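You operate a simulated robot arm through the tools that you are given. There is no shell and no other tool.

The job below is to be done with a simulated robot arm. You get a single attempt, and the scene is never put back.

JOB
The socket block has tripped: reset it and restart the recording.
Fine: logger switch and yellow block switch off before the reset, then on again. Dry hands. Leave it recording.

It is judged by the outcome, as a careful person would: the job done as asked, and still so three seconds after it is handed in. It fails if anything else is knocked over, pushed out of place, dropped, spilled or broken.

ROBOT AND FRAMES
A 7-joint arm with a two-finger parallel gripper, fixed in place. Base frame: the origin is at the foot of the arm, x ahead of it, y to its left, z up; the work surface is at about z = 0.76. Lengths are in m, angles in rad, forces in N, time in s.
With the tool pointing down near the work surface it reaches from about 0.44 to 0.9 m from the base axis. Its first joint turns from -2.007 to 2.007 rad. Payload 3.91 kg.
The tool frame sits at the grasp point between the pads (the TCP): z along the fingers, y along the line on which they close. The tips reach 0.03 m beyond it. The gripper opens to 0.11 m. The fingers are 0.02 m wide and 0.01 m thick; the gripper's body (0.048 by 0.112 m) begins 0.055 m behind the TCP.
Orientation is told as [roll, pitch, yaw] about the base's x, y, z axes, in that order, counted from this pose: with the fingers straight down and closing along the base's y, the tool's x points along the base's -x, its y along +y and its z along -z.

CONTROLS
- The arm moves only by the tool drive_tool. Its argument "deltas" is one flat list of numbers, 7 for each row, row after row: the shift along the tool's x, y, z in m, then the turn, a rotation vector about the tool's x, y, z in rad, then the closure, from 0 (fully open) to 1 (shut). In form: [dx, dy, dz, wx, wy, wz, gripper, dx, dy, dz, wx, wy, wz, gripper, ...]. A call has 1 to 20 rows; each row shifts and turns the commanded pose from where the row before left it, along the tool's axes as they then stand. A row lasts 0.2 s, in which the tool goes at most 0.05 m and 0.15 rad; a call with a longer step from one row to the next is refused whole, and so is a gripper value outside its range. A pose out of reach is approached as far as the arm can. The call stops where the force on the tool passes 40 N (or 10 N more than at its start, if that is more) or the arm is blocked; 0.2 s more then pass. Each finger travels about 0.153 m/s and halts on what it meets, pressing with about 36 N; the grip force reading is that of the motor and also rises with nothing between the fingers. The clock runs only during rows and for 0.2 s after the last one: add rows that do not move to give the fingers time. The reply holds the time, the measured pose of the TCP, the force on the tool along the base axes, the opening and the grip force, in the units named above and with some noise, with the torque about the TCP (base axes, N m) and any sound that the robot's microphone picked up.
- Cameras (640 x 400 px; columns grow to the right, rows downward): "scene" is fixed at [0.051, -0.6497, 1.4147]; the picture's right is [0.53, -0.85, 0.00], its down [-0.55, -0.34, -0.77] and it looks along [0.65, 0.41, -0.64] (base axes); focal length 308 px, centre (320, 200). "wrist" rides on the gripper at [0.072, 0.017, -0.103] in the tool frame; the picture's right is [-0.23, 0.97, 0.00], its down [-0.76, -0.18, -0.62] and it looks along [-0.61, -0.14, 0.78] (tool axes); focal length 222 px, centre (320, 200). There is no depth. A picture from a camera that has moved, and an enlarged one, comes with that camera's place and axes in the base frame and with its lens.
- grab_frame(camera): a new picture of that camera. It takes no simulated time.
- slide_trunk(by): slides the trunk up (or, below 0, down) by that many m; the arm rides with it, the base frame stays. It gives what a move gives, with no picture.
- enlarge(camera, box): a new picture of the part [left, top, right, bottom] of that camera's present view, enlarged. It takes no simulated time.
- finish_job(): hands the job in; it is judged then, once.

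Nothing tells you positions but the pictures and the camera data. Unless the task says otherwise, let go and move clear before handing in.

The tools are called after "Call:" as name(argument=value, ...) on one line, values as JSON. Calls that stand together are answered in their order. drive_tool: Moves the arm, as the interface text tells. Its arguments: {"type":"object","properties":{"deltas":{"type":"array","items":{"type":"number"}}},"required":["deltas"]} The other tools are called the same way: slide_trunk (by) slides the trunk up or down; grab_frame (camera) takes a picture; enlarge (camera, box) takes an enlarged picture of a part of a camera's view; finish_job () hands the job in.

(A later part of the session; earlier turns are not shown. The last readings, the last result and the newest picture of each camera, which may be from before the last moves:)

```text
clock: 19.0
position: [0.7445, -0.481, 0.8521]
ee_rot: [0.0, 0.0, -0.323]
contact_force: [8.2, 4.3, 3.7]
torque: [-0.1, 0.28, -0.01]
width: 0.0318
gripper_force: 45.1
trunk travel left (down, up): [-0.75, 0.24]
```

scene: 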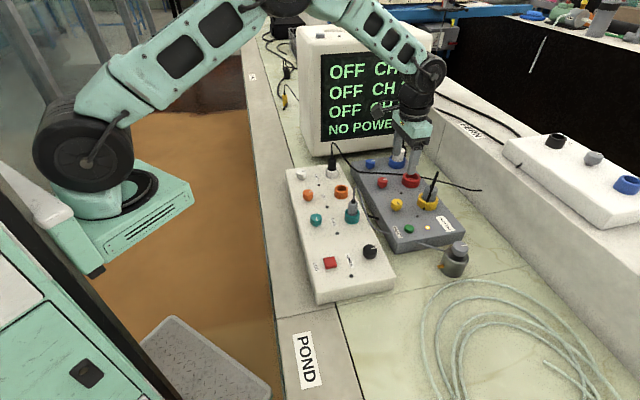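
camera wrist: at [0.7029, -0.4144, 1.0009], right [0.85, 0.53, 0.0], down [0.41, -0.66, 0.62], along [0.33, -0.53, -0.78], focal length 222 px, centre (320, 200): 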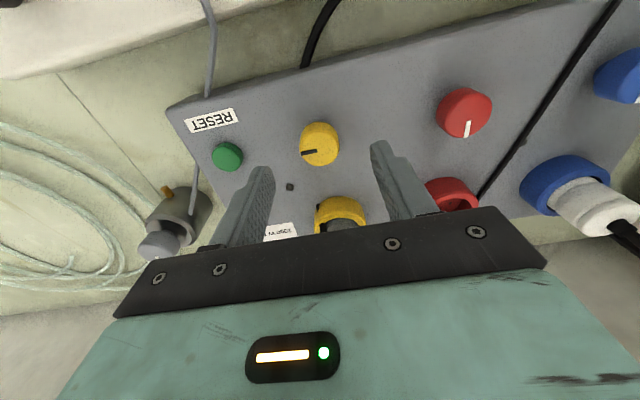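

Call:
drive_tool(deltas=[-0.001, 0.001, 0, 0, 0, -0.1, 0.85, 0, 0, 0, 0, 0, -0.12, 0.85, 0, 0, 0, 0, 0, -0.12, 0.85, 0, 0, 0, 0, 0, -0.12, 0.85])

Call:
enlarge(camera="wrist", box=[200, 80, 440, 240])

Call:
enlarge(camera="scene", box=[350, 120, 470, 250])

```text
clock: 20.0
position: [0.7441, -0.481, 0.853]
ee_rot: [0.001, -0.001, 0.139]
contact_force: [2.0, 7.5, -1.6]
torque: [-0.17, -1.3, 0.02]
width: 0.0319
gripper_force: 44.6
trunk travel left (down, up): [-0.75, 0.24]
```

```text
2.50 times, centred on (320, 160) of wrist
camera zoom: at [0.671, -0.4739, 0.9561], right [0.09, 1.0, 0.0], down [0.78, -0.07, 0.62], along [0.62, -0.06, -0.78], focal length 555 px, centre (320, 300)
```

zoom: 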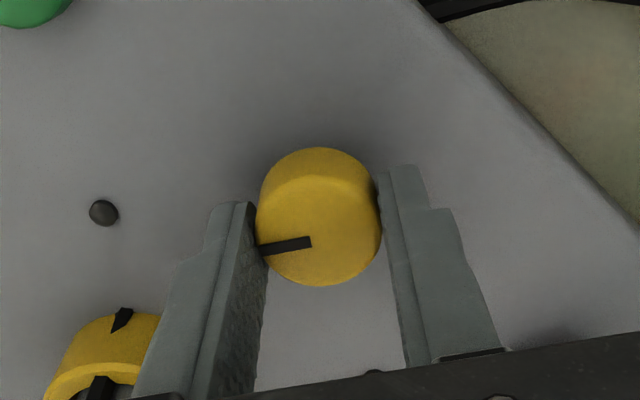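

```text
3.08 times, centred on (410, 185) of scene
camera zoom: at [0.051, -0.6497, 1.4147], right [0.53, -0.85, 0.0], down [-0.55, -0.34, -0.77], along [0.65, 0.41, -0.64], focal length 948 px, centre (43, 246)
```

zoom: 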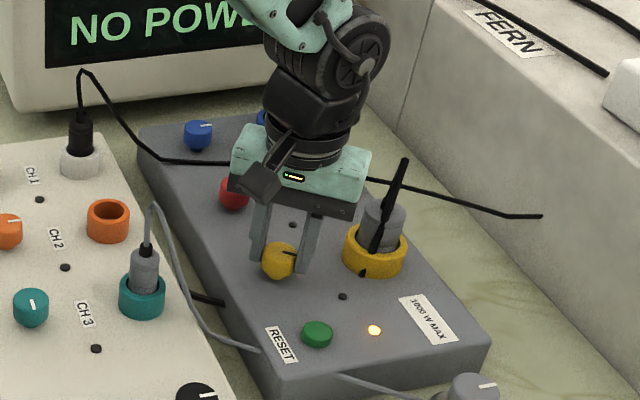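

Body clearance to the plug's cable is about 3 cm. I'll continue turning.

Call:
drive_tool(deltas=[0, 0.001, 0, 0, 0, -0.1, 0.85, 0, 0, 0, 0, 0, -0.11, 0.85, 0, 0, 0, 0, 0, -0.11, 0.85])

Call:
enlarge(camera="scene", box=[350, 120, 470, 250])

```text
clock: 20.8
position: [0.7432, -0.4798, 0.8534]
ee_rot: [0.003, 0.0, 0.459]
contact_force: [-2.7, 8.6, 0.2]
torque: [0.08, -0.45, 0.0]
width: 0.0317
gripper_force: 44.7
trunk travel left (down, up): [-0.75, 0.24]
```

```text
3.08 times, centred on (410, 185) of scene
camera zoom: at [0.051, -0.6497, 1.4147], right [0.53, -0.85, 0.0], down [-0.55, -0.34, -0.77], along [0.65, 0.41, -0.64], focal length 948 px, centre (43, 246)
```

zoom: 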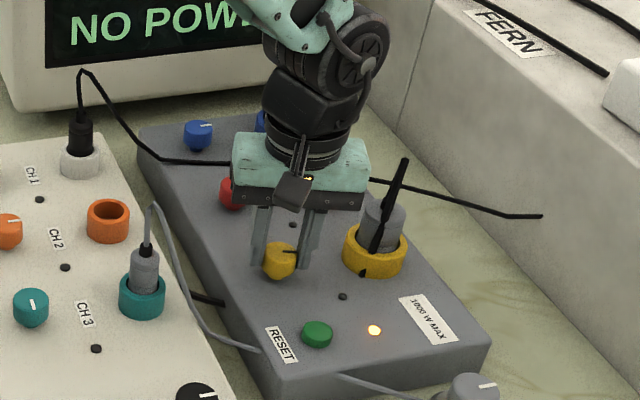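

Call:
drive_tool(deltas=[0, 0.001, 0, 0, 0, -0.11, 0.85, 0, 0, 0, 0, 0, -0.11, 0.85, 0, 0, 0, 0, 0, -0.11, 0.85])

Call:
enlarge(camera="wrist", box=[200, 80, 440, 240])

Call:
enlarge(camera="scene", box=[350, 120, 470, 250])

```text
clock: 21.6
position: [0.7435, -0.4799, 0.852]
ee_rot: [0.002, 0.003, 0.785]
contact_force: [-6.8, 3.6, 1.1]
torque: [-0.16, -0.28, -0.14]
width: 0.0317
gripper_force: 44.4
trunk travel left (down, up): [-0.75, 0.24]
```

```text
2.50 times, centred on (320, 160) of wrist
camera zoom: at [0.6817, -0.5192, 0.9562], right [-0.53, 0.85, 0.0], down [0.66, 0.41, 0.62], along [0.53, 0.33, -0.78], focal length 555 px, centre (320, 300)
```

zoom: 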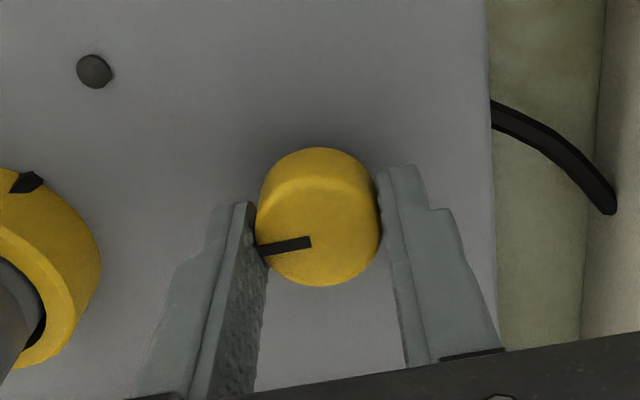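

```text
3.08 times, centred on (410, 185) of scene
camera zoom: at [0.051, -0.6497, 1.4147], right [0.53, -0.85, 0.0], down [-0.55, -0.34, -0.77], along [0.65, 0.41, -0.64], focal length 948 px, centre (43, 246)
```

zoom: 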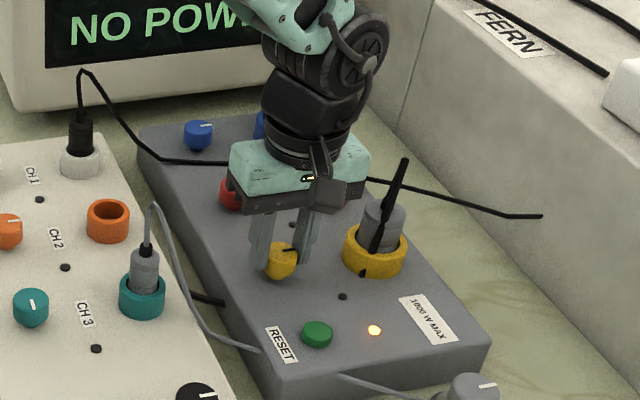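

It has turned nearly 90°. I'll add a slight nudge to be sure of the stop, then release and lift.

Call:
drive_tool(deltas=[0, 0, 0, 0, 0, -0.05, 0.85, 0, 0, 0, 0, 0, 0, 0.4, 0, 0, 0, 0, 0, 0, 0.4, 0, 0, -0.03, 0, 0, 0, 0.4, 0, 0, -0.04, 0, 0, 0, 0.4, 0, 0, -0.04, 0, 0, 0, 0.4, 0, 0, -0.04, 0, 0, 0, 0.4])

Call:
enlarge(camera="scene", box=[350, 150, 470, 250])

Call:
grab_frame(camera="wrist")

```text
clock: 23.2
position: [0.7426, -0.4804, 1.0033]
ee_rot: [0.002, 0.0, 0.837]
contact_force: [-0.4, 0.3, 0.0]
torque: [0.01, 0.01, 0.02]
width: 0.0661
gripper_force: 0.0
trunk travel left (down, up): [-0.75, 0.24]
```

```text
4.00 times, centred on (410, 200) of scene
camera zoom: at [0.051, -0.6497, 1.4147], right [0.53, -0.85, 0.0], down [-0.55, -0.34, -0.77], along [0.65, 0.41, -0.64], focal length 1233 px, centre (-40, 200)
```

zoom: 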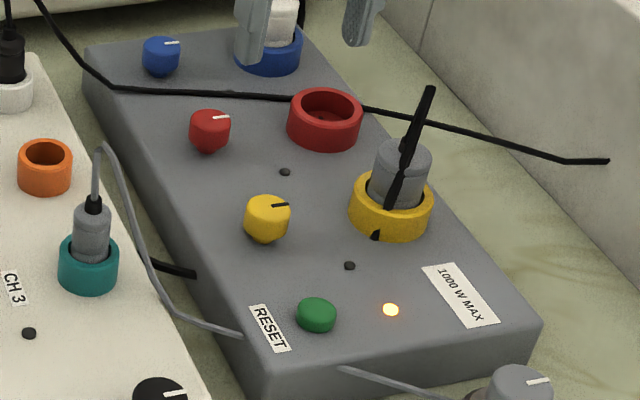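

```text
taken
camera wrist: at [0.6824, -0.5225, 1.1057], right [-0.57, 0.82, 0.0], down [0.64, 0.45, 0.62], along [0.51, 0.36, -0.78], focal length 222 px, centre (320, 200)
```

wrist: 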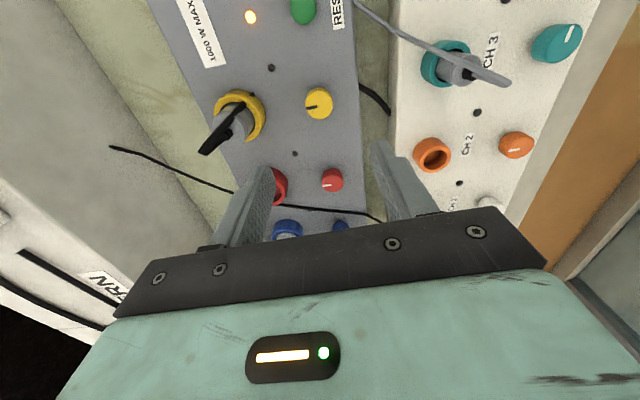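

The yellow switch is now off, its mark parallel to blue and red. Next is RESET at about (0.675, -0.5385, 0.825); I'll straighten the yaw, close the fingers and hover above it.

Call:
drive_tool(deltas=[0, 0, 0, 0, 0, 0.14, 0.4, 0, 0, 0, 0, 0, 0.14, 0.4, 0, 0, 0, 0, 0, 0.14, 0.6, 0, 0, 0, 0, 0, 0.14, 0.8, 0, 0, 0, 0, 0, 0.14, 1, 0, 0, 0, 0, 0, 0.137, 1, 0.034, -0.029, 0, 0, 0, 0, 1, 0.034, -0.029, 0, 0, 0, 0, 1, 0, 0, 0.03, 0, 0, 0, 1, 0, 0, 0.03, 0, 0, 0, 1])

Call:
grab_frame(camera="wrist")

Call:
enlarge(camera="wrist", box=[240, 60, 400, 220])

Call:
enlarge(camera="scene", box=[350, 170, 470, 270])

```text
clock: 25.4
position: [0.6751, -0.5356, 0.9433]
ee_rot: [0.0, 0.0, -0.001]
contact_force: [0.0, 0.7, 0.4]
torque: [-0.02, -0.03, -0.01]
width: 0.0001
gripper_force: 35.6
trunk travel left (down, up): [-0.75, 0.24]
```

```text
taken
camera wrist: at [0.6047, -0.5187, 1.0467], right [0.23, 0.97, 0.0], down [0.76, -0.18, 0.62], along [0.61, -0.14, -0.78], focal length 222 px, centre (320, 200)
```

wrist: 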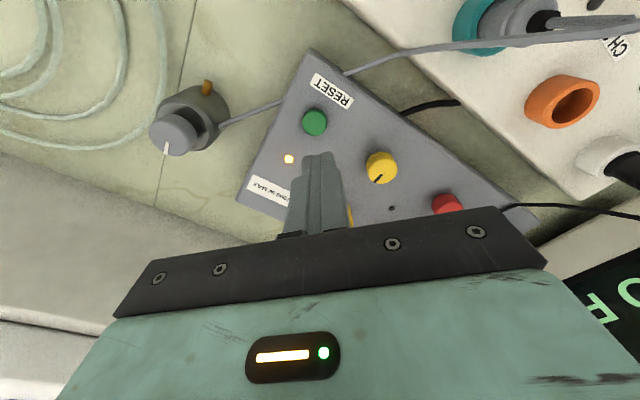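

```text
2.50 times, centred on (320, 140) of wrist
camera zoom: at [0.6047, -0.5187, 1.0467], right [0.23, 0.97, 0.0], down [0.76, -0.18, 0.62], along [0.61, -0.14, -0.78], focal length 555 px, centre (320, 350)
```

zoom: 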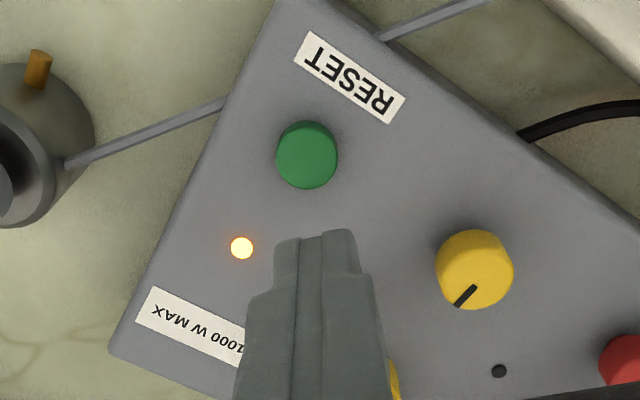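

```text
4.00 times, centred on (410, 220) of scene
camera zoom: at [0.051, -0.6497, 1.4147], right [0.53, -0.85, 0.0], down [-0.55, -0.34, -0.77], along [0.65, 0.41, -0.64], focal length 1233 px, centre (-40, 120)
```

zoom: 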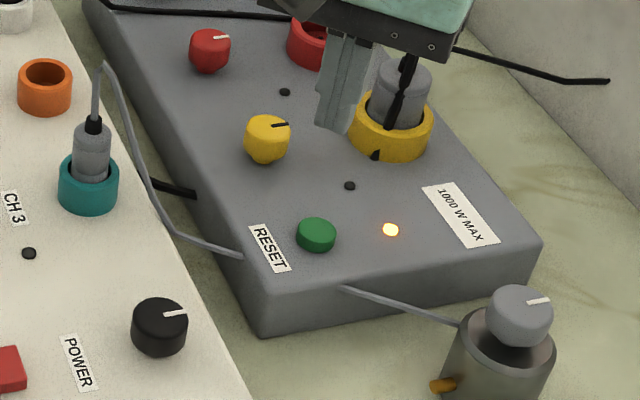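

RESET refines to about (0.679, -0.540). I'll align and descend to about 1.5 cm above it.

Call:
drive_tool(deltas=[-0.004, -0.0045, 0.025, 0, 0, 0, 1, 0, 0, 0.025, 0, 0, 0, 1, 0, 0, 0.023, 0, 0, 0, 1])

Call:
enlarge(camera="wrist", box=[240, 60, 400, 220])

Call:
enlarge(camera="scene", box=[350, 170, 470, 270])

```text
clock: 26.2
position: [0.681, -0.5423, 0.8707]
ee_rot: [0.001, 0.0, 0.0]
contact_force: [-0.3, 0.2, 0.4]
torque: [-0.03, -0.01, -0.01]
width: 0.0001
gripper_force: 36.0
trunk travel left (down, up): [-0.75, 0.24]
```

```text
2.50 times, centred on (320, 140) of wrist
camera zoom: at [0.6089, -0.5243, 0.9743], right [0.23, 0.97, 0.0], down [0.76, -0.18, 0.62], along [0.61, -0.14, -0.78], focal length 555 px, centre (320, 350)
```

zoom: 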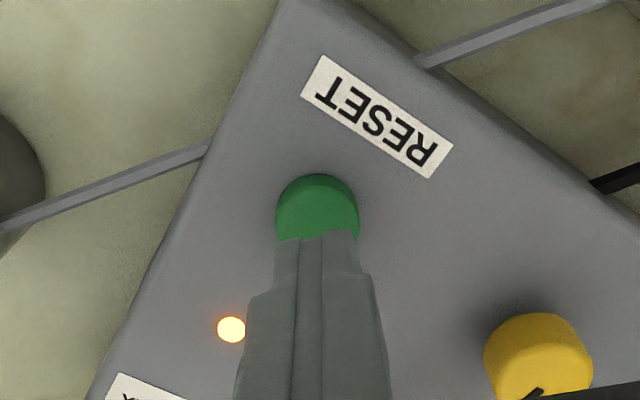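

```text
4.00 times, centred on (410, 220) of scene
camera zoom: at [0.051, -0.6497, 1.4147], right [0.53, -0.85, 0.0], down [-0.55, -0.34, -0.77], along [0.65, 0.41, -0.64], focal length 1233 px, centre (-40, 120)
```

zoom: 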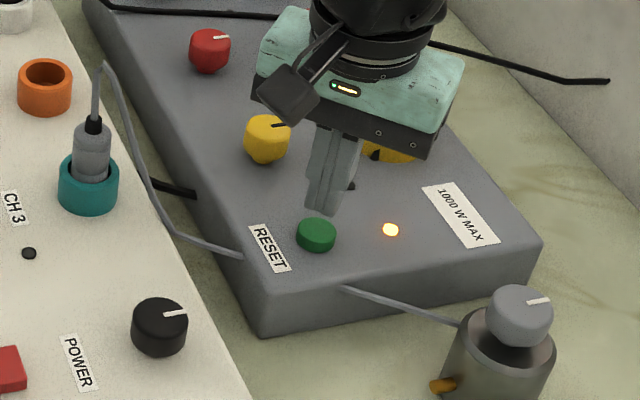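

The fingers line up with the button. I'll shift 3 mm back and press down in small steps.

Call:
drive_tool(deltas=[0.003, 0.001, 0.01, 0, 0, 0, 1, 0, 0, 0.004, 0, 0, 0, 1, 0, 0, 0.003, 0, 0, 0, 1])

Call:
enlarge(camera="scene", box=[350, 170, 470, 270])

```text
clock: 27.0
position: [0.6766, -0.5406, 0.8533]
ee_rot: [-0.001, 0.0, 0.001]
contact_force: [-0.4, -1.1, -0.2]
torque: [0.01, -0.02, -0.03]
width: 0.0
gripper_force: 36.1
trunk travel left (down, up): [-0.75, 0.24]
```

```text
4.00 times, centred on (410, 220) of scene
camera zoom: at [0.051, -0.6497, 1.4147], right [0.53, -0.85, 0.0], down [-0.55, -0.34, -0.77], along [0.65, 0.41, -0.64], focal length 1233 px, centre (-40, 120)
```

zoom: 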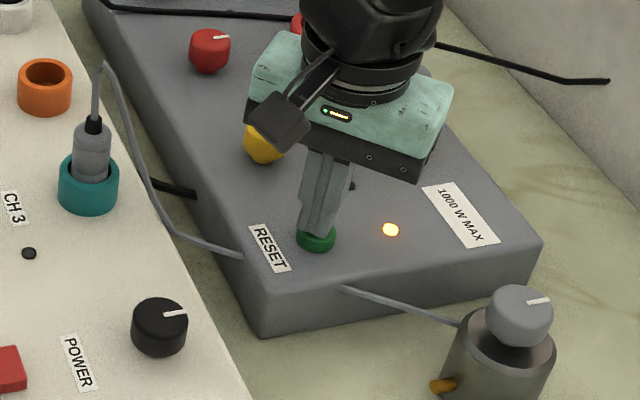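

The tips are right at the button top with no contact force yet. I'll press on in 2 mm steps.

Call:
drive_tool(deltas=[0, 0, 0.002, 0, 0, 0, 1, 0, 0, 0.002, 0, 0, 0, 1, 0, 0, 0.002, 0, 0, 0, 1])

Call:
enlarge(camera="scene", box=[350, 170, 470, 270])

```text
clock: 27.8
position: [0.6767, -0.5409, 0.847]
ee_rot: [0.001, 0.0, -0.001]
contact_force: [0.1, 1.4, 3.5]
torque: [0.04, 0.02, 0.05]
width: 0.0002
gripper_force: 35.5
trunk travel left (down, up): [-0.75, 0.24]
heard: click
```

```text
4.00 times, centred on (410, 220) of scene
camera zoom: at [0.051, -0.6497, 1.4147], right [0.53, -0.85, 0.0], down [-0.55, -0.34, -0.77], along [0.65, 0.41, -0.64], focal length 1233 px, centre (-40, 120)
```

zoom: 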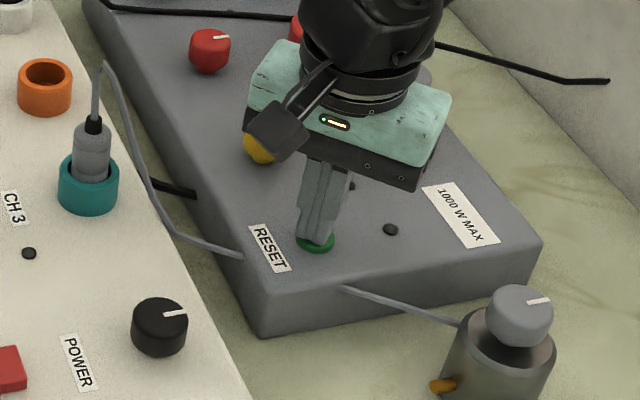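

RESET clicked and the amber trip lamp went out. I'll lift off, check it stays out, and return above the yellow knob at +45°.

Call:
drive_tool(deltas=[0, 0, -0.03, 0, 0, 0, 1, 0, 0, -0.04, 0, 0, 0, 1, 0, 0, -0.042, 0, 0, 0, 1, 0, 0, -0.042, 0, 0, 0, 1, -0.0332, 0.0305, 0, 0, 0, 0, 0.4, -0.0332, 0.0305, 0, 0, 0, 0, 0.4, 0, 0, 0, 0, 0, -0.131, 0.4, 0, 0, 0, 0, 0, -0.131, 0.4, 0, 0, 0, 0, 0, -0.131, 0.4, 0, 0, 0, 0, 0, -0.131, 0.4, 0, 0, 0, 0, 0, -0.131, 0.4, 0, 0, 0, 0, 0, -0.131, 0.4])

Call:
grab_frame(camera="scene")

Call:
enlarge(camera="wrist", box=[200, 40, 440, 240])

```text
clock: 30.4
position: [0.7424, -0.4789, 1.0001]
ee_rot: [0.0, 0.0, 0.789]
contact_force: [-0.2, 0.6, 0.8]
torque: [0.01, 0.01, 0.0]
width: 0.0663
gripper_force: 0.1
trunk travel left (down, up): [-0.75, 0.24]
```

```text
taken
```

scene: 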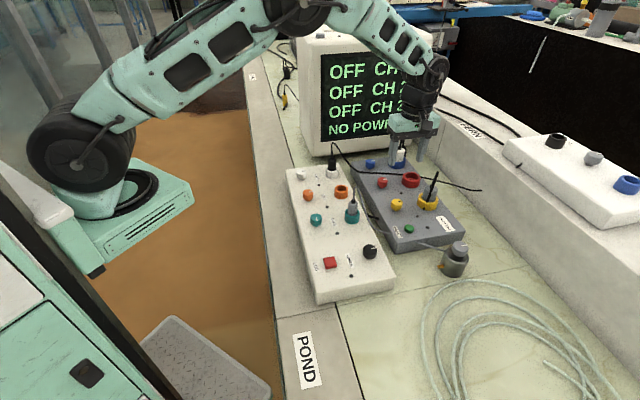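

```text
2.00 times, centred on (320, 140) of wrist
camera zoom: at [0.6811, -0.5193, 1.104], right [-0.53, 0.85, 0.0], down [0.66, 0.42, 0.62], along [0.53, 0.33, -0.78], focal length 444 px, centre (320, 320)
```

zoom: 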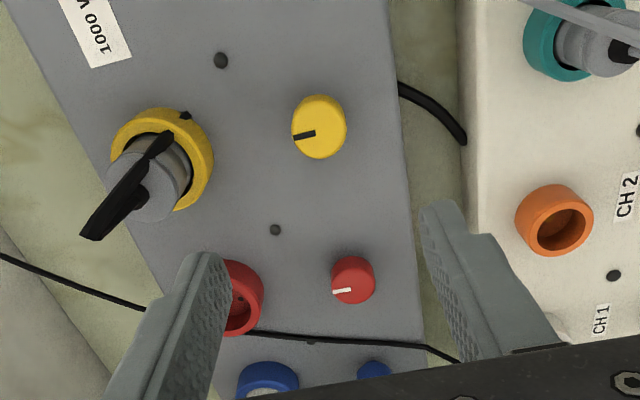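

The trip lamp stays off and I'm centred over the yellow knob. I'll descend and look before gripping.

Call:
drive_tool(deltas=[0, -0.001, 0.04, 0, 0, 0, 0.4, 0, 0, 0.04, 0, 0, 0, 0.4, 0, 0, 0.03, 0, 0, 0, 0.4, 0, 0, 0.02, 0, 0, 0, 0.4, 0, 0, 0.016, 0, 0, 0, 0.4])

Call:
enlarge(camera="wrist", box=[200, 80, 440, 240])

Call:
enlarge(camera="scene", box=[350, 120, 470, 250])

```text
clock: 31.6
position: [0.7423, -0.4806, 0.8538]
ee_rot: [0.0, -0.001, 0.787]
contact_force: [-0.9, -1.0, -0.5]
torque: [0.02, 0.01, -0.01]
width: 0.066
gripper_force: 0.1
trunk travel left (down, up): [-0.75, 0.24]
```

```text
2.50 times, centred on (320, 160) of wrist
camera zoom: at [0.6809, -0.5202, 0.9583], right [-0.53, 0.85, 0.0], down [0.66, 0.41, 0.62], along [0.53, 0.33, -0.78], focal length 555 px, centre (320, 300)
```

zoom: 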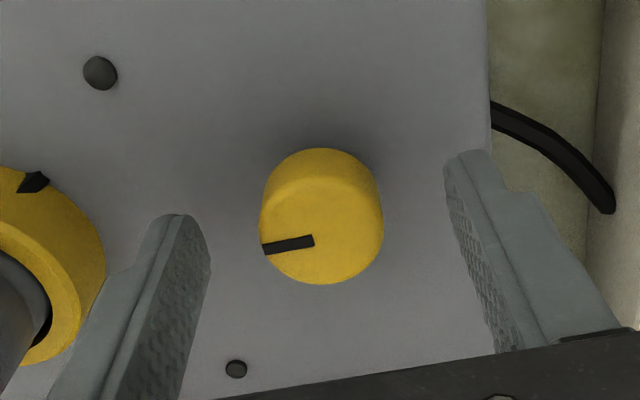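

```text
3.08 times, centred on (410, 185) of scene
camera zoom: at [0.051, -0.6497, 1.4147], right [0.53, -0.85, 0.0], down [-0.55, -0.34, -0.77], along [0.65, 0.41, -0.64], focal length 948 px, centre (43, 246)
```

zoom: 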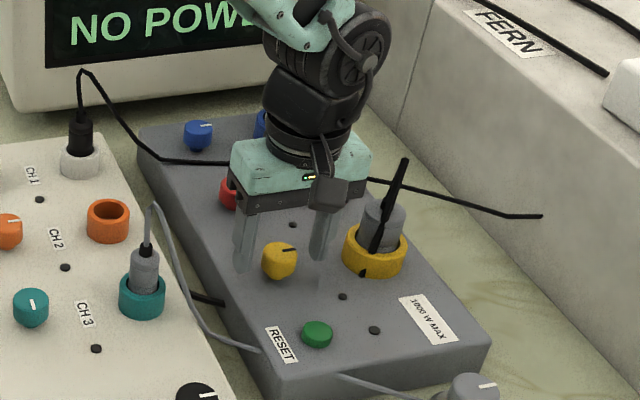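

Well aligned and clear of the socket. I'll grip and start turning clockwise (on).

Call:
drive_tool(deltas=[0, 0, 0.001, 0, 0, 0, 0.65, 0, 0, 0, 0, 0, 0, 0.85, 0, 0, 0, 0, 0, 0, 0.85, 0, 0, 0, 0, 0, 0.1, 0.85, 0, 0, 0, 0, 0, 0.12, 0.85, 0, 0, 0, 0, 0, 0.12, 0.85])

```text
clock: 33.0
position: [0.7427, -0.4804, 0.854]
ee_rot: [0.0, 0.001, 0.445]
contact_force: [-9.1, 3.0, -1.8]
torque: [0.0, -0.58, 0.01]
width: 0.0318
gripper_force: 45.1
trunk travel left (down, up): [-0.75, 0.24]
```

Call:
drive_tool(deltas=[0.001, 0.001, 0, 0, 0, 0.12, 0.85, 0, 0, 0, 0, 0, 0.12, 0.85, 0, 0, 0, 0, 0, 0.12, 0.85, 0, 0, 0, 0, 0, 0.12, 0.85])

Call:
enlarge(camera="wrist", box=[200, 80, 440, 240])

```text
clock: 34.0
position: [0.7425, -0.4814, 0.8536]
ee_rot: [0.001, -0.001, -0.037]
contact_force: [3.5, -6.3, -8.7]
torque: [0.25, 0.01, -0.02]
width: 0.0316
gripper_force: 45.4
trunk travel left (down, up): [-0.75, 0.24]
```

```text
2.50 times, centred on (320, 160) of wrist
camera zoom: at [0.672, -0.4611, 0.9571], right [0.26, 0.96, 0.0], down [0.75, -0.2, 0.62], along [0.6, -0.16, -0.78], focal length 555 px, centre (320, 300)
```

zoom: 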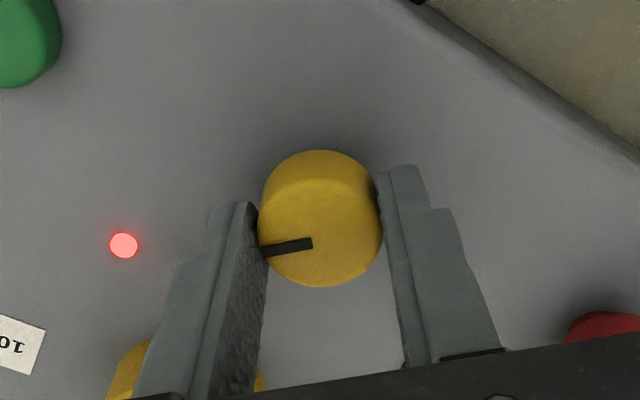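

The yellow socket's indicator has come on, glowing red. I'll finish the turn to the on stop.

Call:
drive_tool(deltas=[0, -0.001, 0, 0, 0, 0.12, 0.85, 0, 0, 0, 0, 0, 0.12, 0.85, 0, 0, 0, 0, 0, 0.12, 0.85])

Call:
drive_tool(deltas=[0, 0, 0, 0, 0, 0.12, 0.85, 0, 0, 0, 0, 0, 0.12, 0.85, 0, 0, 0, 0, 0, 0.12, 0.85])

Call:
enlarge(camera="wrist", box=[200, 80, 440, 240])

Call:
enlarge(camera="scene", box=[350, 120, 470, 250])

```text
clock: 34.8
position: [0.742, -0.4812, 0.8537]
ee_rot: [-0.001, 0.001, -0.395]
contact_force: [-1.1, 2.5, -3.7]
torque: [-0.64, -0.7, -0.03]
width: 0.0317
gripper_force: 44.7
trunk travel left (down, up): [-0.75, 0.24]
```

```text
clock: 35.6
position: [0.7425, -0.4797, 0.8538]
ee_rot: [0.001, 0.001, -0.755]
contact_force: [0.0, 4.9, 3.5]
torque: [0.23, 0.68, 0.0]
width: 0.0316
gripper_force: 44.3
trunk travel left (down, up): [-0.75, 0.24]
```

```text
2.50 times, centred on (320, 160) of wrist
camera zoom: at [0.7028, -0.4188, 0.9572], right [0.83, 0.55, 0.0], down [0.43, -0.65, 0.62], along [0.34, -0.52, -0.78], focal length 555 px, centre (320, 300)
```

zoom: 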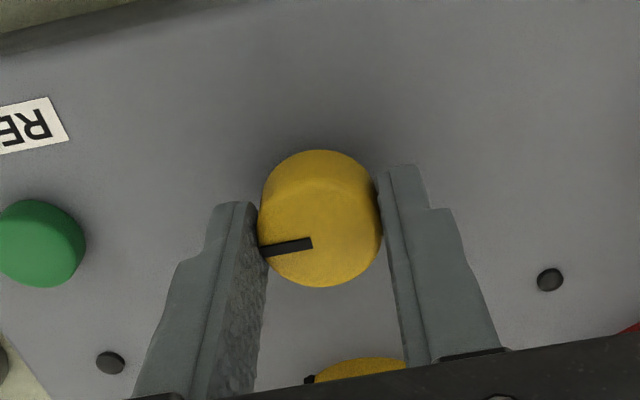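

```text
3.08 times, centred on (410, 185) of scene
camera zoom: at [0.051, -0.6497, 1.4147], right [0.53, -0.85, 0.0], down [-0.55, -0.34, -0.77], along [0.65, 0.41, -0.64], focal length 948 px, centre (43, 246)
```

zoom: 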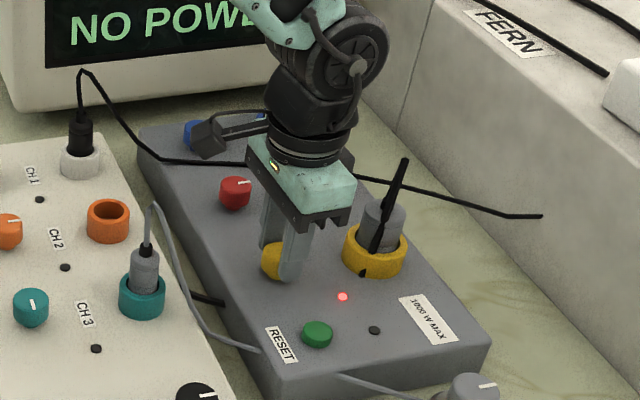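

Call:
drive_tool(deltas=[0, 0, 0, 0, 0, 0.07, 0.85, 0, 0, 0, 0, 0, 0, 0.4, 0, 0, 0, 0, 0, 0, 0.4, 0, 0, -0.03, 0, 0, 0, 0.4, 0, 0, -0.04, 0, 0, 0, 0.4, 0, 0, -0.04, 0, 0, 0, 0.4, 0, 0, -0.04, 0, 0, 0, 0.4])

Call:
enlarge(camera="scene", box=[290, 140, 470, 310])

Call:
grab_frame(camera="wrist")

```text
clock: 37.2
position: [0.7419, -0.4804, 1.0037]
ee_rot: [-0.002, -0.001, -0.824]
contact_force: [-0.2, -0.8, -0.6]
torque: [0.03, 0.01, -0.02]
width: 0.0661
gripper_force: 0.0
trunk travel left (down, up): [-0.75, 0.24]
```

```text
2.35 times, centred on (380, 225) of scene
camera zoom: at [0.051, -0.6497, 1.4147], right [0.53, -0.85, 0.0], down [-0.55, -0.34, -0.77], along [0.65, 0.41, -0.64], focal length 725 px, centre (179, 141)
```

zoom: 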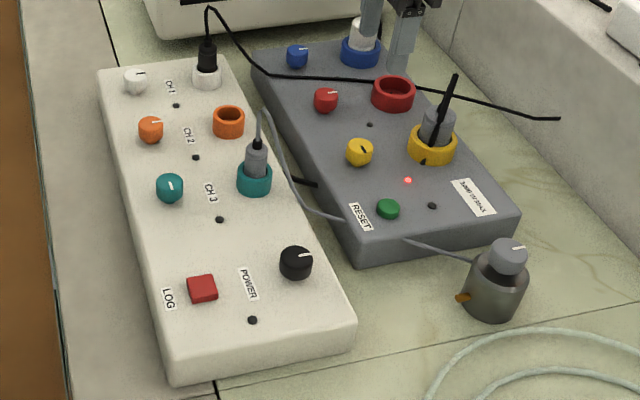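

```text
taken
camera wrist: at [0.7072, -0.4165, 1.1068], right [0.87, 0.49, 0.0], down [0.39, -0.68, 0.62], along [0.31, -0.54, -0.78], focal length 222 px, centre (320, 200)
```

wrist: 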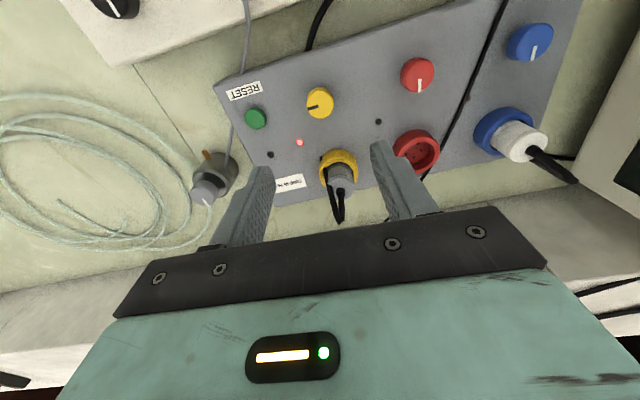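

The reset block is live: yellow indicator lit, trip lamp out, nothing displaced. Next I'll move over POWER and rotate to +45° to turn it back on.

Call:
drive_tool(deltas=[0.02664, -0.03202, 0, 0, 0, 0, 0.3, 0.02664, -0.03202, 0, 0, 0, 0, 0.3, 0.02664, -0.03202, 0, 0, 0, 0, 0.3, 0.02664, -0.03202, 0, 0, 0, 0, 0.3, 0.02664, -0.03202, 0, 0, 0, 0, 0.3, 0, 0, 0, 0, 0, -0.134, 0.3, 0, 0, 0, 0, 0, -0.134, 0.3, 0, 0, 0, 0, 0, -0.134, 0.3, 0, 0, 0, 0, 0, -0.134, 0.3, 0, 0, 0, 0, 0, -0.134, 0.3, 0, 0, 0, 0, 0, -0.134, 0.3, 0, 0, 0, 0, 0, -0.134, 0.3, 0, 0, 0, 0, 0, -0.134, 0.3, 0, 0, 0, 0, 0, -0.134, 0.3, 0, 0, 0, 0, 0, -0.134, 0.3, 0, 0, 0, 0, 0, -0.134, 0.3, 0, 0, 0, 0, 0, -0.134, 0.3])

Call:
drive_tool(deltas=[0, 0, 0.03, 0, 0, 0, 0.4, 0, 0, 0.03, 0, 0, 0, 0.4, 0, 0, 0.03, 0, 0, 0, 0.4])

Call:
grab_frame(camera="wrist")

Call:
enlarge(camera="wrist", box=[200, 80, 440, 240])

Call:
grab_frame(camera="scene")

```text
clock: 40.8
position: [0.535, -0.492, 1.0029]
ee_rot: [0.0, 0.0, 0.788]
contact_force: [-0.2, -0.7, -0.5]
torque: [0.01, -0.01, 0.01]
width: 0.0772
gripper_force: 0.0
trunk travel left (down, up): [-0.75, 0.24]
```

```text
clock: 41.6
position: [0.5356, -0.4915, 0.9126]
ee_rot: [-0.001, 0.0, 0.783]
contact_force: [-0.5, 0.1, 0.5]
torque: [-0.04, 0.02, 0.01]
width: 0.0657
gripper_force: 0.0
trunk travel left (down, up): [-0.75, 0.24]
```

```text
taken
camera wrist: at [0.4731, -0.5308, 1.016], right [-0.53, 0.85, 0.0], down [0.66, 0.41, 0.62], along [0.53, 0.33, -0.78], focal length 222 px, centre (320, 200)
```

wrist: 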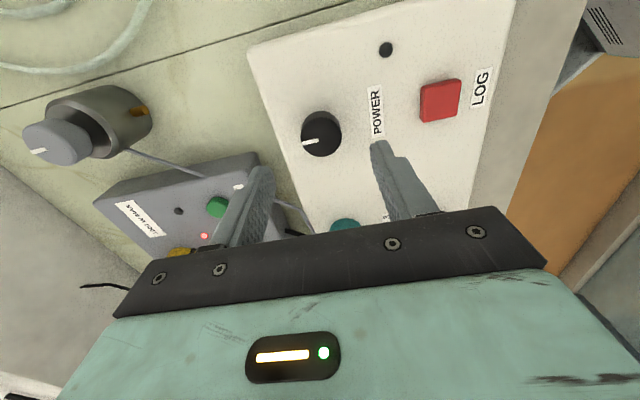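

```text
2.50 times, centred on (320, 160) of wrist
camera zoom: at [0.4731, -0.5308, 1.016], right [-0.53, 0.85, 0.0], down [0.66, 0.41, 0.62], along [0.53, 0.33, -0.78], focal length 555 px, centre (320, 300)
```

zoom: 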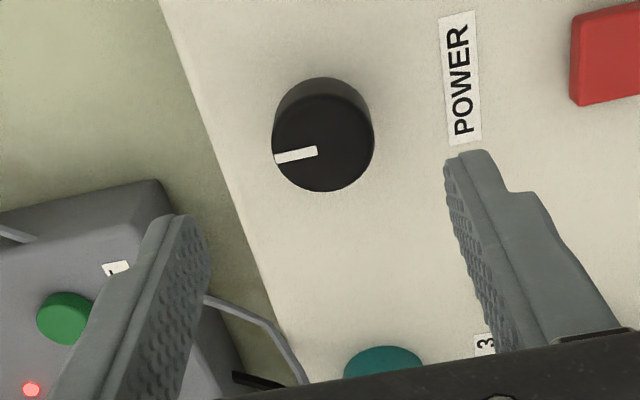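

```text
taken
```

scene: 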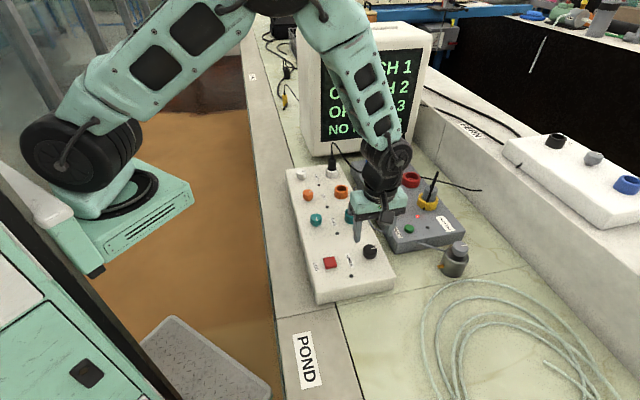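

Call:
drive_tool(deltas=[0.002, 0.0015, 0.02, 0, 0, 0, 0.4, 0, 0, 0.018, 0, 0, 0, 0.4, 0, 0, 0.013, 0, 0, 0, 0.4])

Call:
enlarge(camera="wrist", box=[200, 80, 440, 240])

Call:
enlarge(camera="scene", box=[290, 140, 470, 310])

```text
clock: 42.4
position: [0.5325, -0.4911, 0.8618]
ee_rot: [-0.001, -0.001, 0.785]
contact_force: [-0.3, -0.2, 0.1]
torque: [0.01, -0.01, 0.0]
width: 0.0659
gripper_force: 0.1
trunk travel left (down, up): [-0.75, 0.24]
```

```text
2.50 times, centred on (320, 160) of wrist
camera zoom: at [0.4702, -0.5302, 0.9656], right [-0.53, 0.85, 0.0], down [0.66, 0.41, 0.62], along [0.53, 0.33, -0.78], focal length 555 px, centre (320, 300)
```

zoom: 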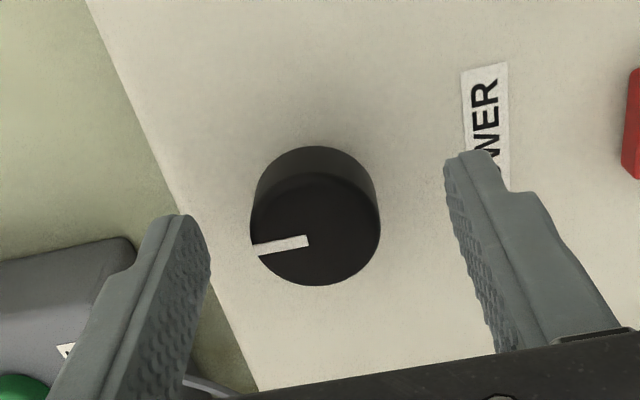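

```text
2.35 times, centred on (380, 225) of scene
camera zoom: at [0.051, -0.6497, 1.4147], right [0.53, -0.85, 0.0], down [-0.55, -0.34, -0.77], along [0.65, 0.41, -0.64], focal length 725 px, centre (179, 141)
```

zoom: 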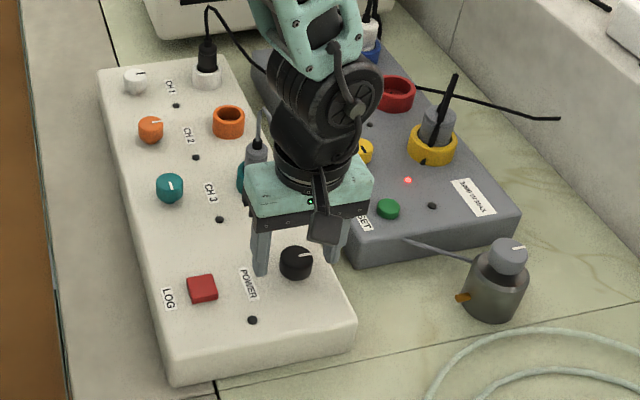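

Call:
drive_tool(deltas=[0, -0.002, 0.001, 0, 0, 0, 0.4, 0, 0, 0, 0, 0, 0, 0.65, 0, 0, 0, 0, 0, 0, 0.85, 0, 0, 0, 0, 0, 0, 0.85])

Call:
drive_tool(deltas=[0, 0, 0, 0, 0, 0.1, 0.85, 0, 0, 0, 0, 0, 0.12, 0.85, 0, 0, 0, 0, 0, 0.12, 0.85])

Call:
enlarge(camera="wrist", box=[200, 80, 440, 240])

```text
clock: 43.4
position: [0.5335, -0.4923, 0.862]
ee_rot: [0.002, 0.0, 0.784]
contact_force: [-7.1, 6.6, 0.8]
torque: [0.0, 0.14, -0.04]
width: 0.0337
gripper_force: 44.6
trunk travel left (down, up): [-0.75, 0.24]
```

```text
clock: 44.2
position: [0.5332, -0.4922, 0.8601]
ee_rot: [0.003, 0.0, 0.442]
contact_force: [-12.2, 17.4, 0.5]
torque: [0.51, -0.66, 0.08]
width: 0.0336
gripper_force: 44.7
trunk travel left (down, up): [-0.75, 0.24]
```

```text
2.50 times, centred on (320, 160) of wrist
camera zoom: at [0.4614, -0.508, 0.9649], right [-0.21, 0.98, 0.0], down [0.77, 0.16, 0.62], along [0.61, 0.13, -0.78], focal length 555 px, centre (320, 300)
```

zoom: 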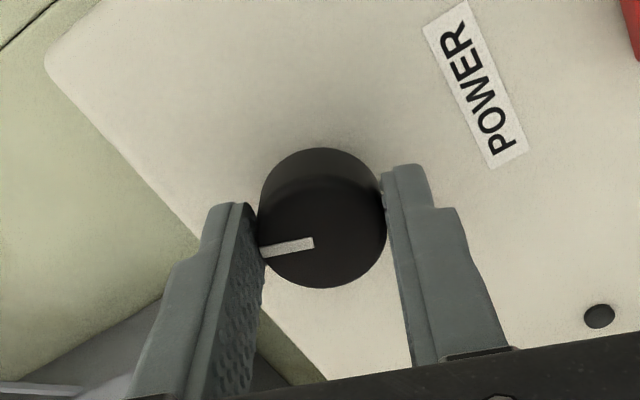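

Call:
drive_tool(deltas=[0.0005, 0.003, 0, 0, 0, 0.1, 0.85, 0, 0, 0, 0, 0, 0.12, 0.85, 0, 0, 0, 0, 0, 0.12, 0.85])

Call:
drive_tool(deltas=[0, 0, 0, 0, 0, 0.12, 0.85])

Call:
enlarge(camera="wrist", box=[200, 80, 440, 240])

```text
clock: 45.0
position: [0.5324, -0.4917, 0.8618]
ee_rot: [0.0, 0.0, 0.101]
contact_force: [-4.2, 8.7, -3.5]
torque: [0.3, -0.6, 0.02]
width: 0.0338
gripper_force: 45.0
trunk travel left (down, up): [-0.75, 0.24]
```

```text
clock: 45.4
position: [0.5331, -0.4915, 0.8609]
ee_rot: [0.001, 0.001, -0.017]
contact_force: [-1.2, 7.5, -7.9]
torque: [0.54, -0.83, 0.02]
width: 0.0334
gripper_force: 44.8
trunk travel left (down, up): [-0.75, 0.24]
```

```text
2.50 times, centred on (320, 160) of wrist
camera zoom: at [0.4616, -0.4732, 0.9648], right [0.24, 0.97, 0.0], down [0.76, -0.19, 0.62], along [0.6, -0.15, -0.78], focal length 555 px, centre (320, 300)
```

zoom: 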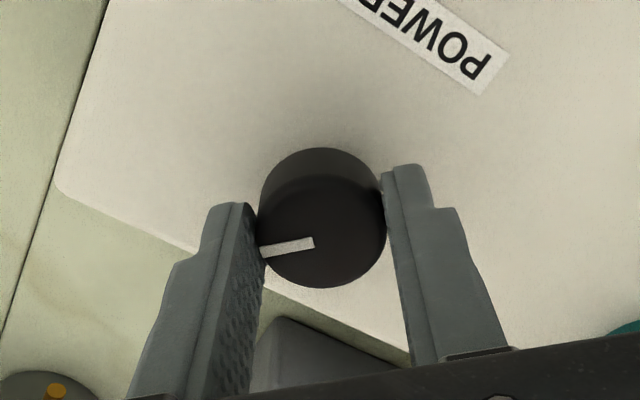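

Turning well with low force. I'll continue towards -45°.

Call:
drive_tool(deltas=[0, 0.001, 0, 0, 0, 0.12, 0.85, 0, 0, 0, 0, 0, 0.12, 0.85, 0, 0, 0, 0, 0, 0.12, 0.85])

Call:
drive_tool(deltas=[0, 0, 0, 0, 0, 0.12, 0.85, 0, 0, 0, 0, 0, 0.12, 0.85, 0, 0, 0, 0, 0, 0.12, 0.85])

Call:
enlarge(camera="wrist", box=[200, 80, 440, 240])

Call:
grab_frame(camera="scene")

```text
clock: 46.2
position: [0.532, -0.4901, 0.8614]
ee_rot: [0.0, -0.002, -0.377]
contact_force: [2.5, 3.2, -5.2]
torque: [0.56, 0.14, -0.01]
width: 0.0334
gripper_force: 44.9
trunk travel left (down, up): [-0.75, 0.24]
```

```text
clock: 47.0
position: [0.5332, -0.49, 0.861]
ee_rot: [0.0, 0.002, -0.737]
contact_force: [5.5, 3.7, -8.2]
torque: [-0.39, -0.09, -0.02]
width: 0.0336
gripper_force: 45.2
trunk travel left (down, up): [-0.75, 0.24]
```

```text
2.50 times, centred on (320, 160) of wrist
camera zoom: at [0.4919, -0.4291, 0.9648], right [0.82, 0.57, 0.0], down [0.44, -0.64, 0.62], along [0.35, -0.51, -0.78], focal length 555 px, centre (320, 300)
```

zoom: 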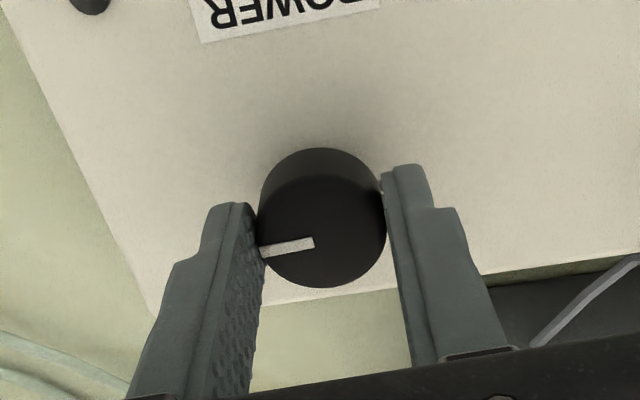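

```text
taken
```

scene: 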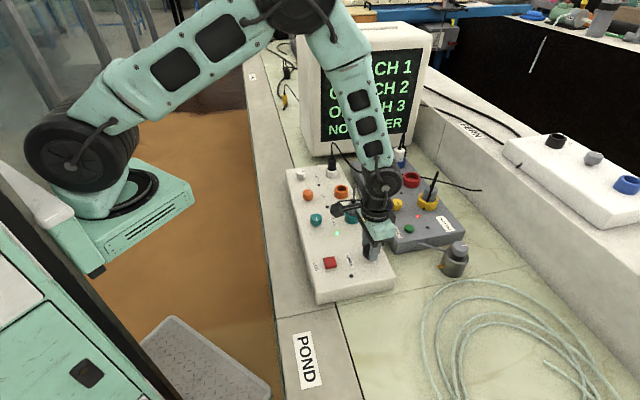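

The CH 3 indicator has lit green, so the logger is getting power. I'll finish the last few degrees, release, and rise to look at the screen.

Call:
drive_tool(deltas=[0, 0, 0, 0, 0, 0.08, 0.85, 0, 0, 0, 0, 0, 0, 0.4, 0, 0, 0, 0, 0, 0, 0.4, 0, 0, -0.03, 0, 0, 0, 0.4, 0, 0, -0.04, 0, 0, 0, 0.4, 0, 0, -0.04, 0, 0, 0, 0.4, 0, 0, -0.03, 0, 0, 0, 0.4])

Call:
enlarge(camera="scene", box=[290, 140, 470, 310])

Call:
enlarge(camera="scene", box=[300, 20, 460, 150])

Call:
grab_frame(camera="wrist")

```text
clock: 48.6
position: [0.5315, -0.4928, 1.002]
ee_rot: [0.001, -0.001, -0.817]
contact_force: [-0.2, 0.2, -0.1]
torque: [0.02, -0.01, 0.01]
width: 0.066
gripper_force: 0.1
trunk travel left (down, up): [-0.75, 0.24]
```

```text
2.35 times, centred on (380, 225) of scene
camera zoom: at [0.051, -0.6497, 1.4147], right [0.53, -0.85, 0.0], down [-0.55, -0.34, -0.77], along [0.65, 0.41, -0.64], focal length 725 px, centre (179, 141)
```

zoom: 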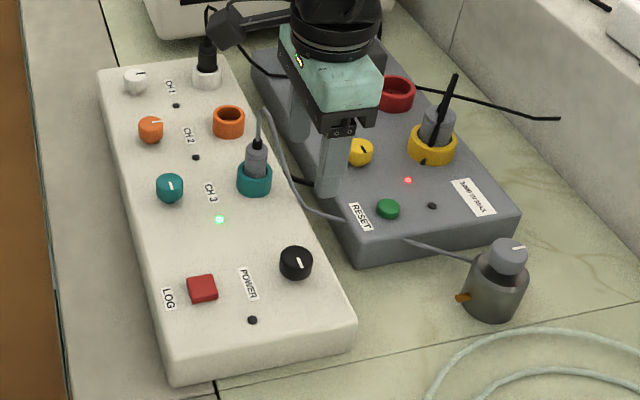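

```text
3.08 times, centred on (380, 85) of scene
camera zoom: at [0.051, -0.6497, 1.4147], right [0.53, -0.85, 0.0], down [-0.55, -0.34, -0.77], along [0.65, 0.41, -0.64], focal length 948 px, centre (135, 554)
```

zoom: 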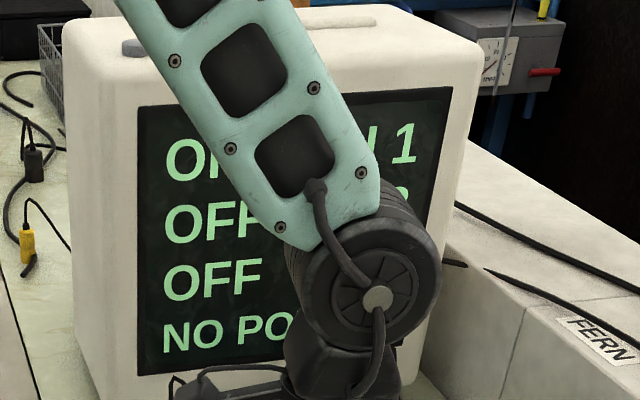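

```text
taken
camera wrist: at [0.4957, -0.4273, 1.1054], right [0.87, 0.5, 0.0], down [0.39, -0.68, 0.62], along [0.31, -0.54, -0.78], focal length 222 px, centre (320, 200)
```

wrist: 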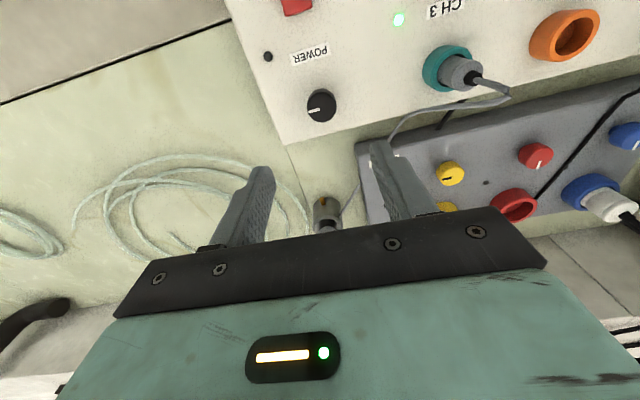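

CH 3 is lit but the screen hadn't changed in this frame. I'll move the arm off the screen's line of sight, let time pass, and look again.

Call:
drive_tool(deltas=[0, 0, 0, 0, 0, -0.136, 0.4, 0, 0, 0, 0, 0, -0.136, 0.5, 0, 0, 0, 0, 0, -0.136, 0.7, 0, 0, 0, 0, 0, -0.136, 0.9, 0, 0, 0, 0, 0, -0.136, 1, 0, 0, 0, 0, 0, -0.137, 1, 0.04, 0.02, 0, 0, 0, 0, 1, 0.038, 0.02, 0, 0, 0, 0, 1, 0, 0.025, 0, 0, 0, 0, 1])

Call:
grab_frame(camera="scene")

Call:
grab_frame(camera="wrist")

```text
clock: 50.6
position: [0.4529, -0.4266, 1.0015]
ee_rot: [0.001, -0.001, -0.001]
contact_force: [0.2, 0.1, -0.3]
torque: [0.01, 0.03, -0.01]
width: 0.0
gripper_force: 36.4
trunk travel left (down, up): [-0.75, 0.24]
```

```text
taken
```

scene: 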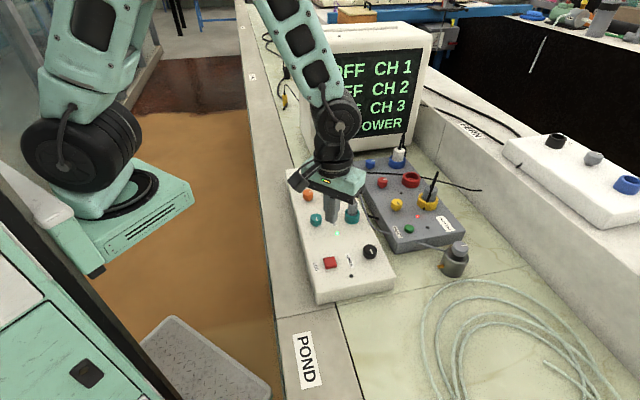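

```text
taken
camera wrist: at [0.3818, -0.4092, 1.1047], right [0.23, 0.97, 0.0], down [0.76, -0.18, 0.62], along [0.61, -0.14, -0.78], focal length 222 px, centre (320, 200)
```

wrist: 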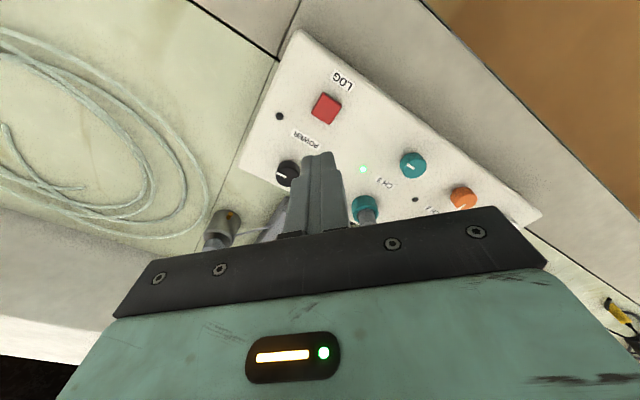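

Call:
enlarge(camera="scene", box=[300, 20, 460, 150])

Call:
enlarge(camera="wrist", box=[220, 20, 420, 220])

Call:
enlarge(camera="scene", box=[290, 190, 410, 310])

```text
3.08 times, centred on (380, 85) of scene
camera zoom: at [0.051, -0.6497, 1.4147], right [0.53, -0.85, 0.0], down [-0.55, -0.34, -0.77], along [0.65, 0.41, -0.64], focal length 948 px, centre (135, 554)
```

zoom: 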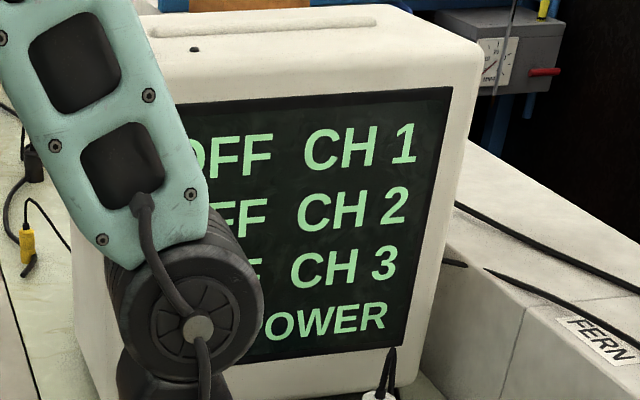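

```text
2.00 times, centred on (320, 120) of wrist
camera zoom: at [0.3818, -0.4092, 1.1047], right [0.23, 0.97, 0.0], down [0.76, -0.18, 0.62], along [0.61, -0.14, -0.78], focal length 444 px, centre (320, 360)
```

zoom: 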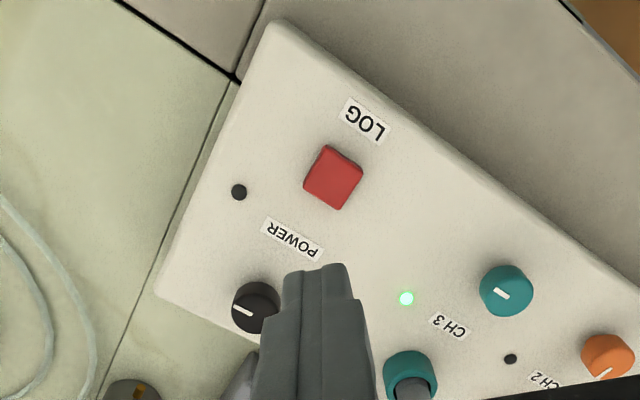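

```text
3.33 times, centred on (350, 250) of scene
camera zoom: at [0.051, -0.6497, 1.4147], right [0.53, -0.85, 0.0], down [-0.55, -0.34, -0.77], along [0.65, 0.41, -0.64], focal length 1027 px, centre (220, 33)
```

zoom: 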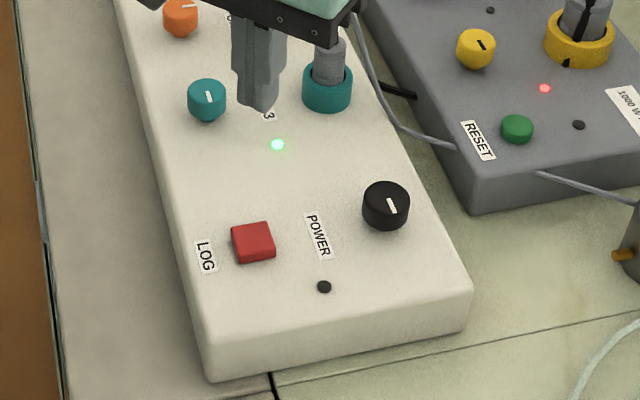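

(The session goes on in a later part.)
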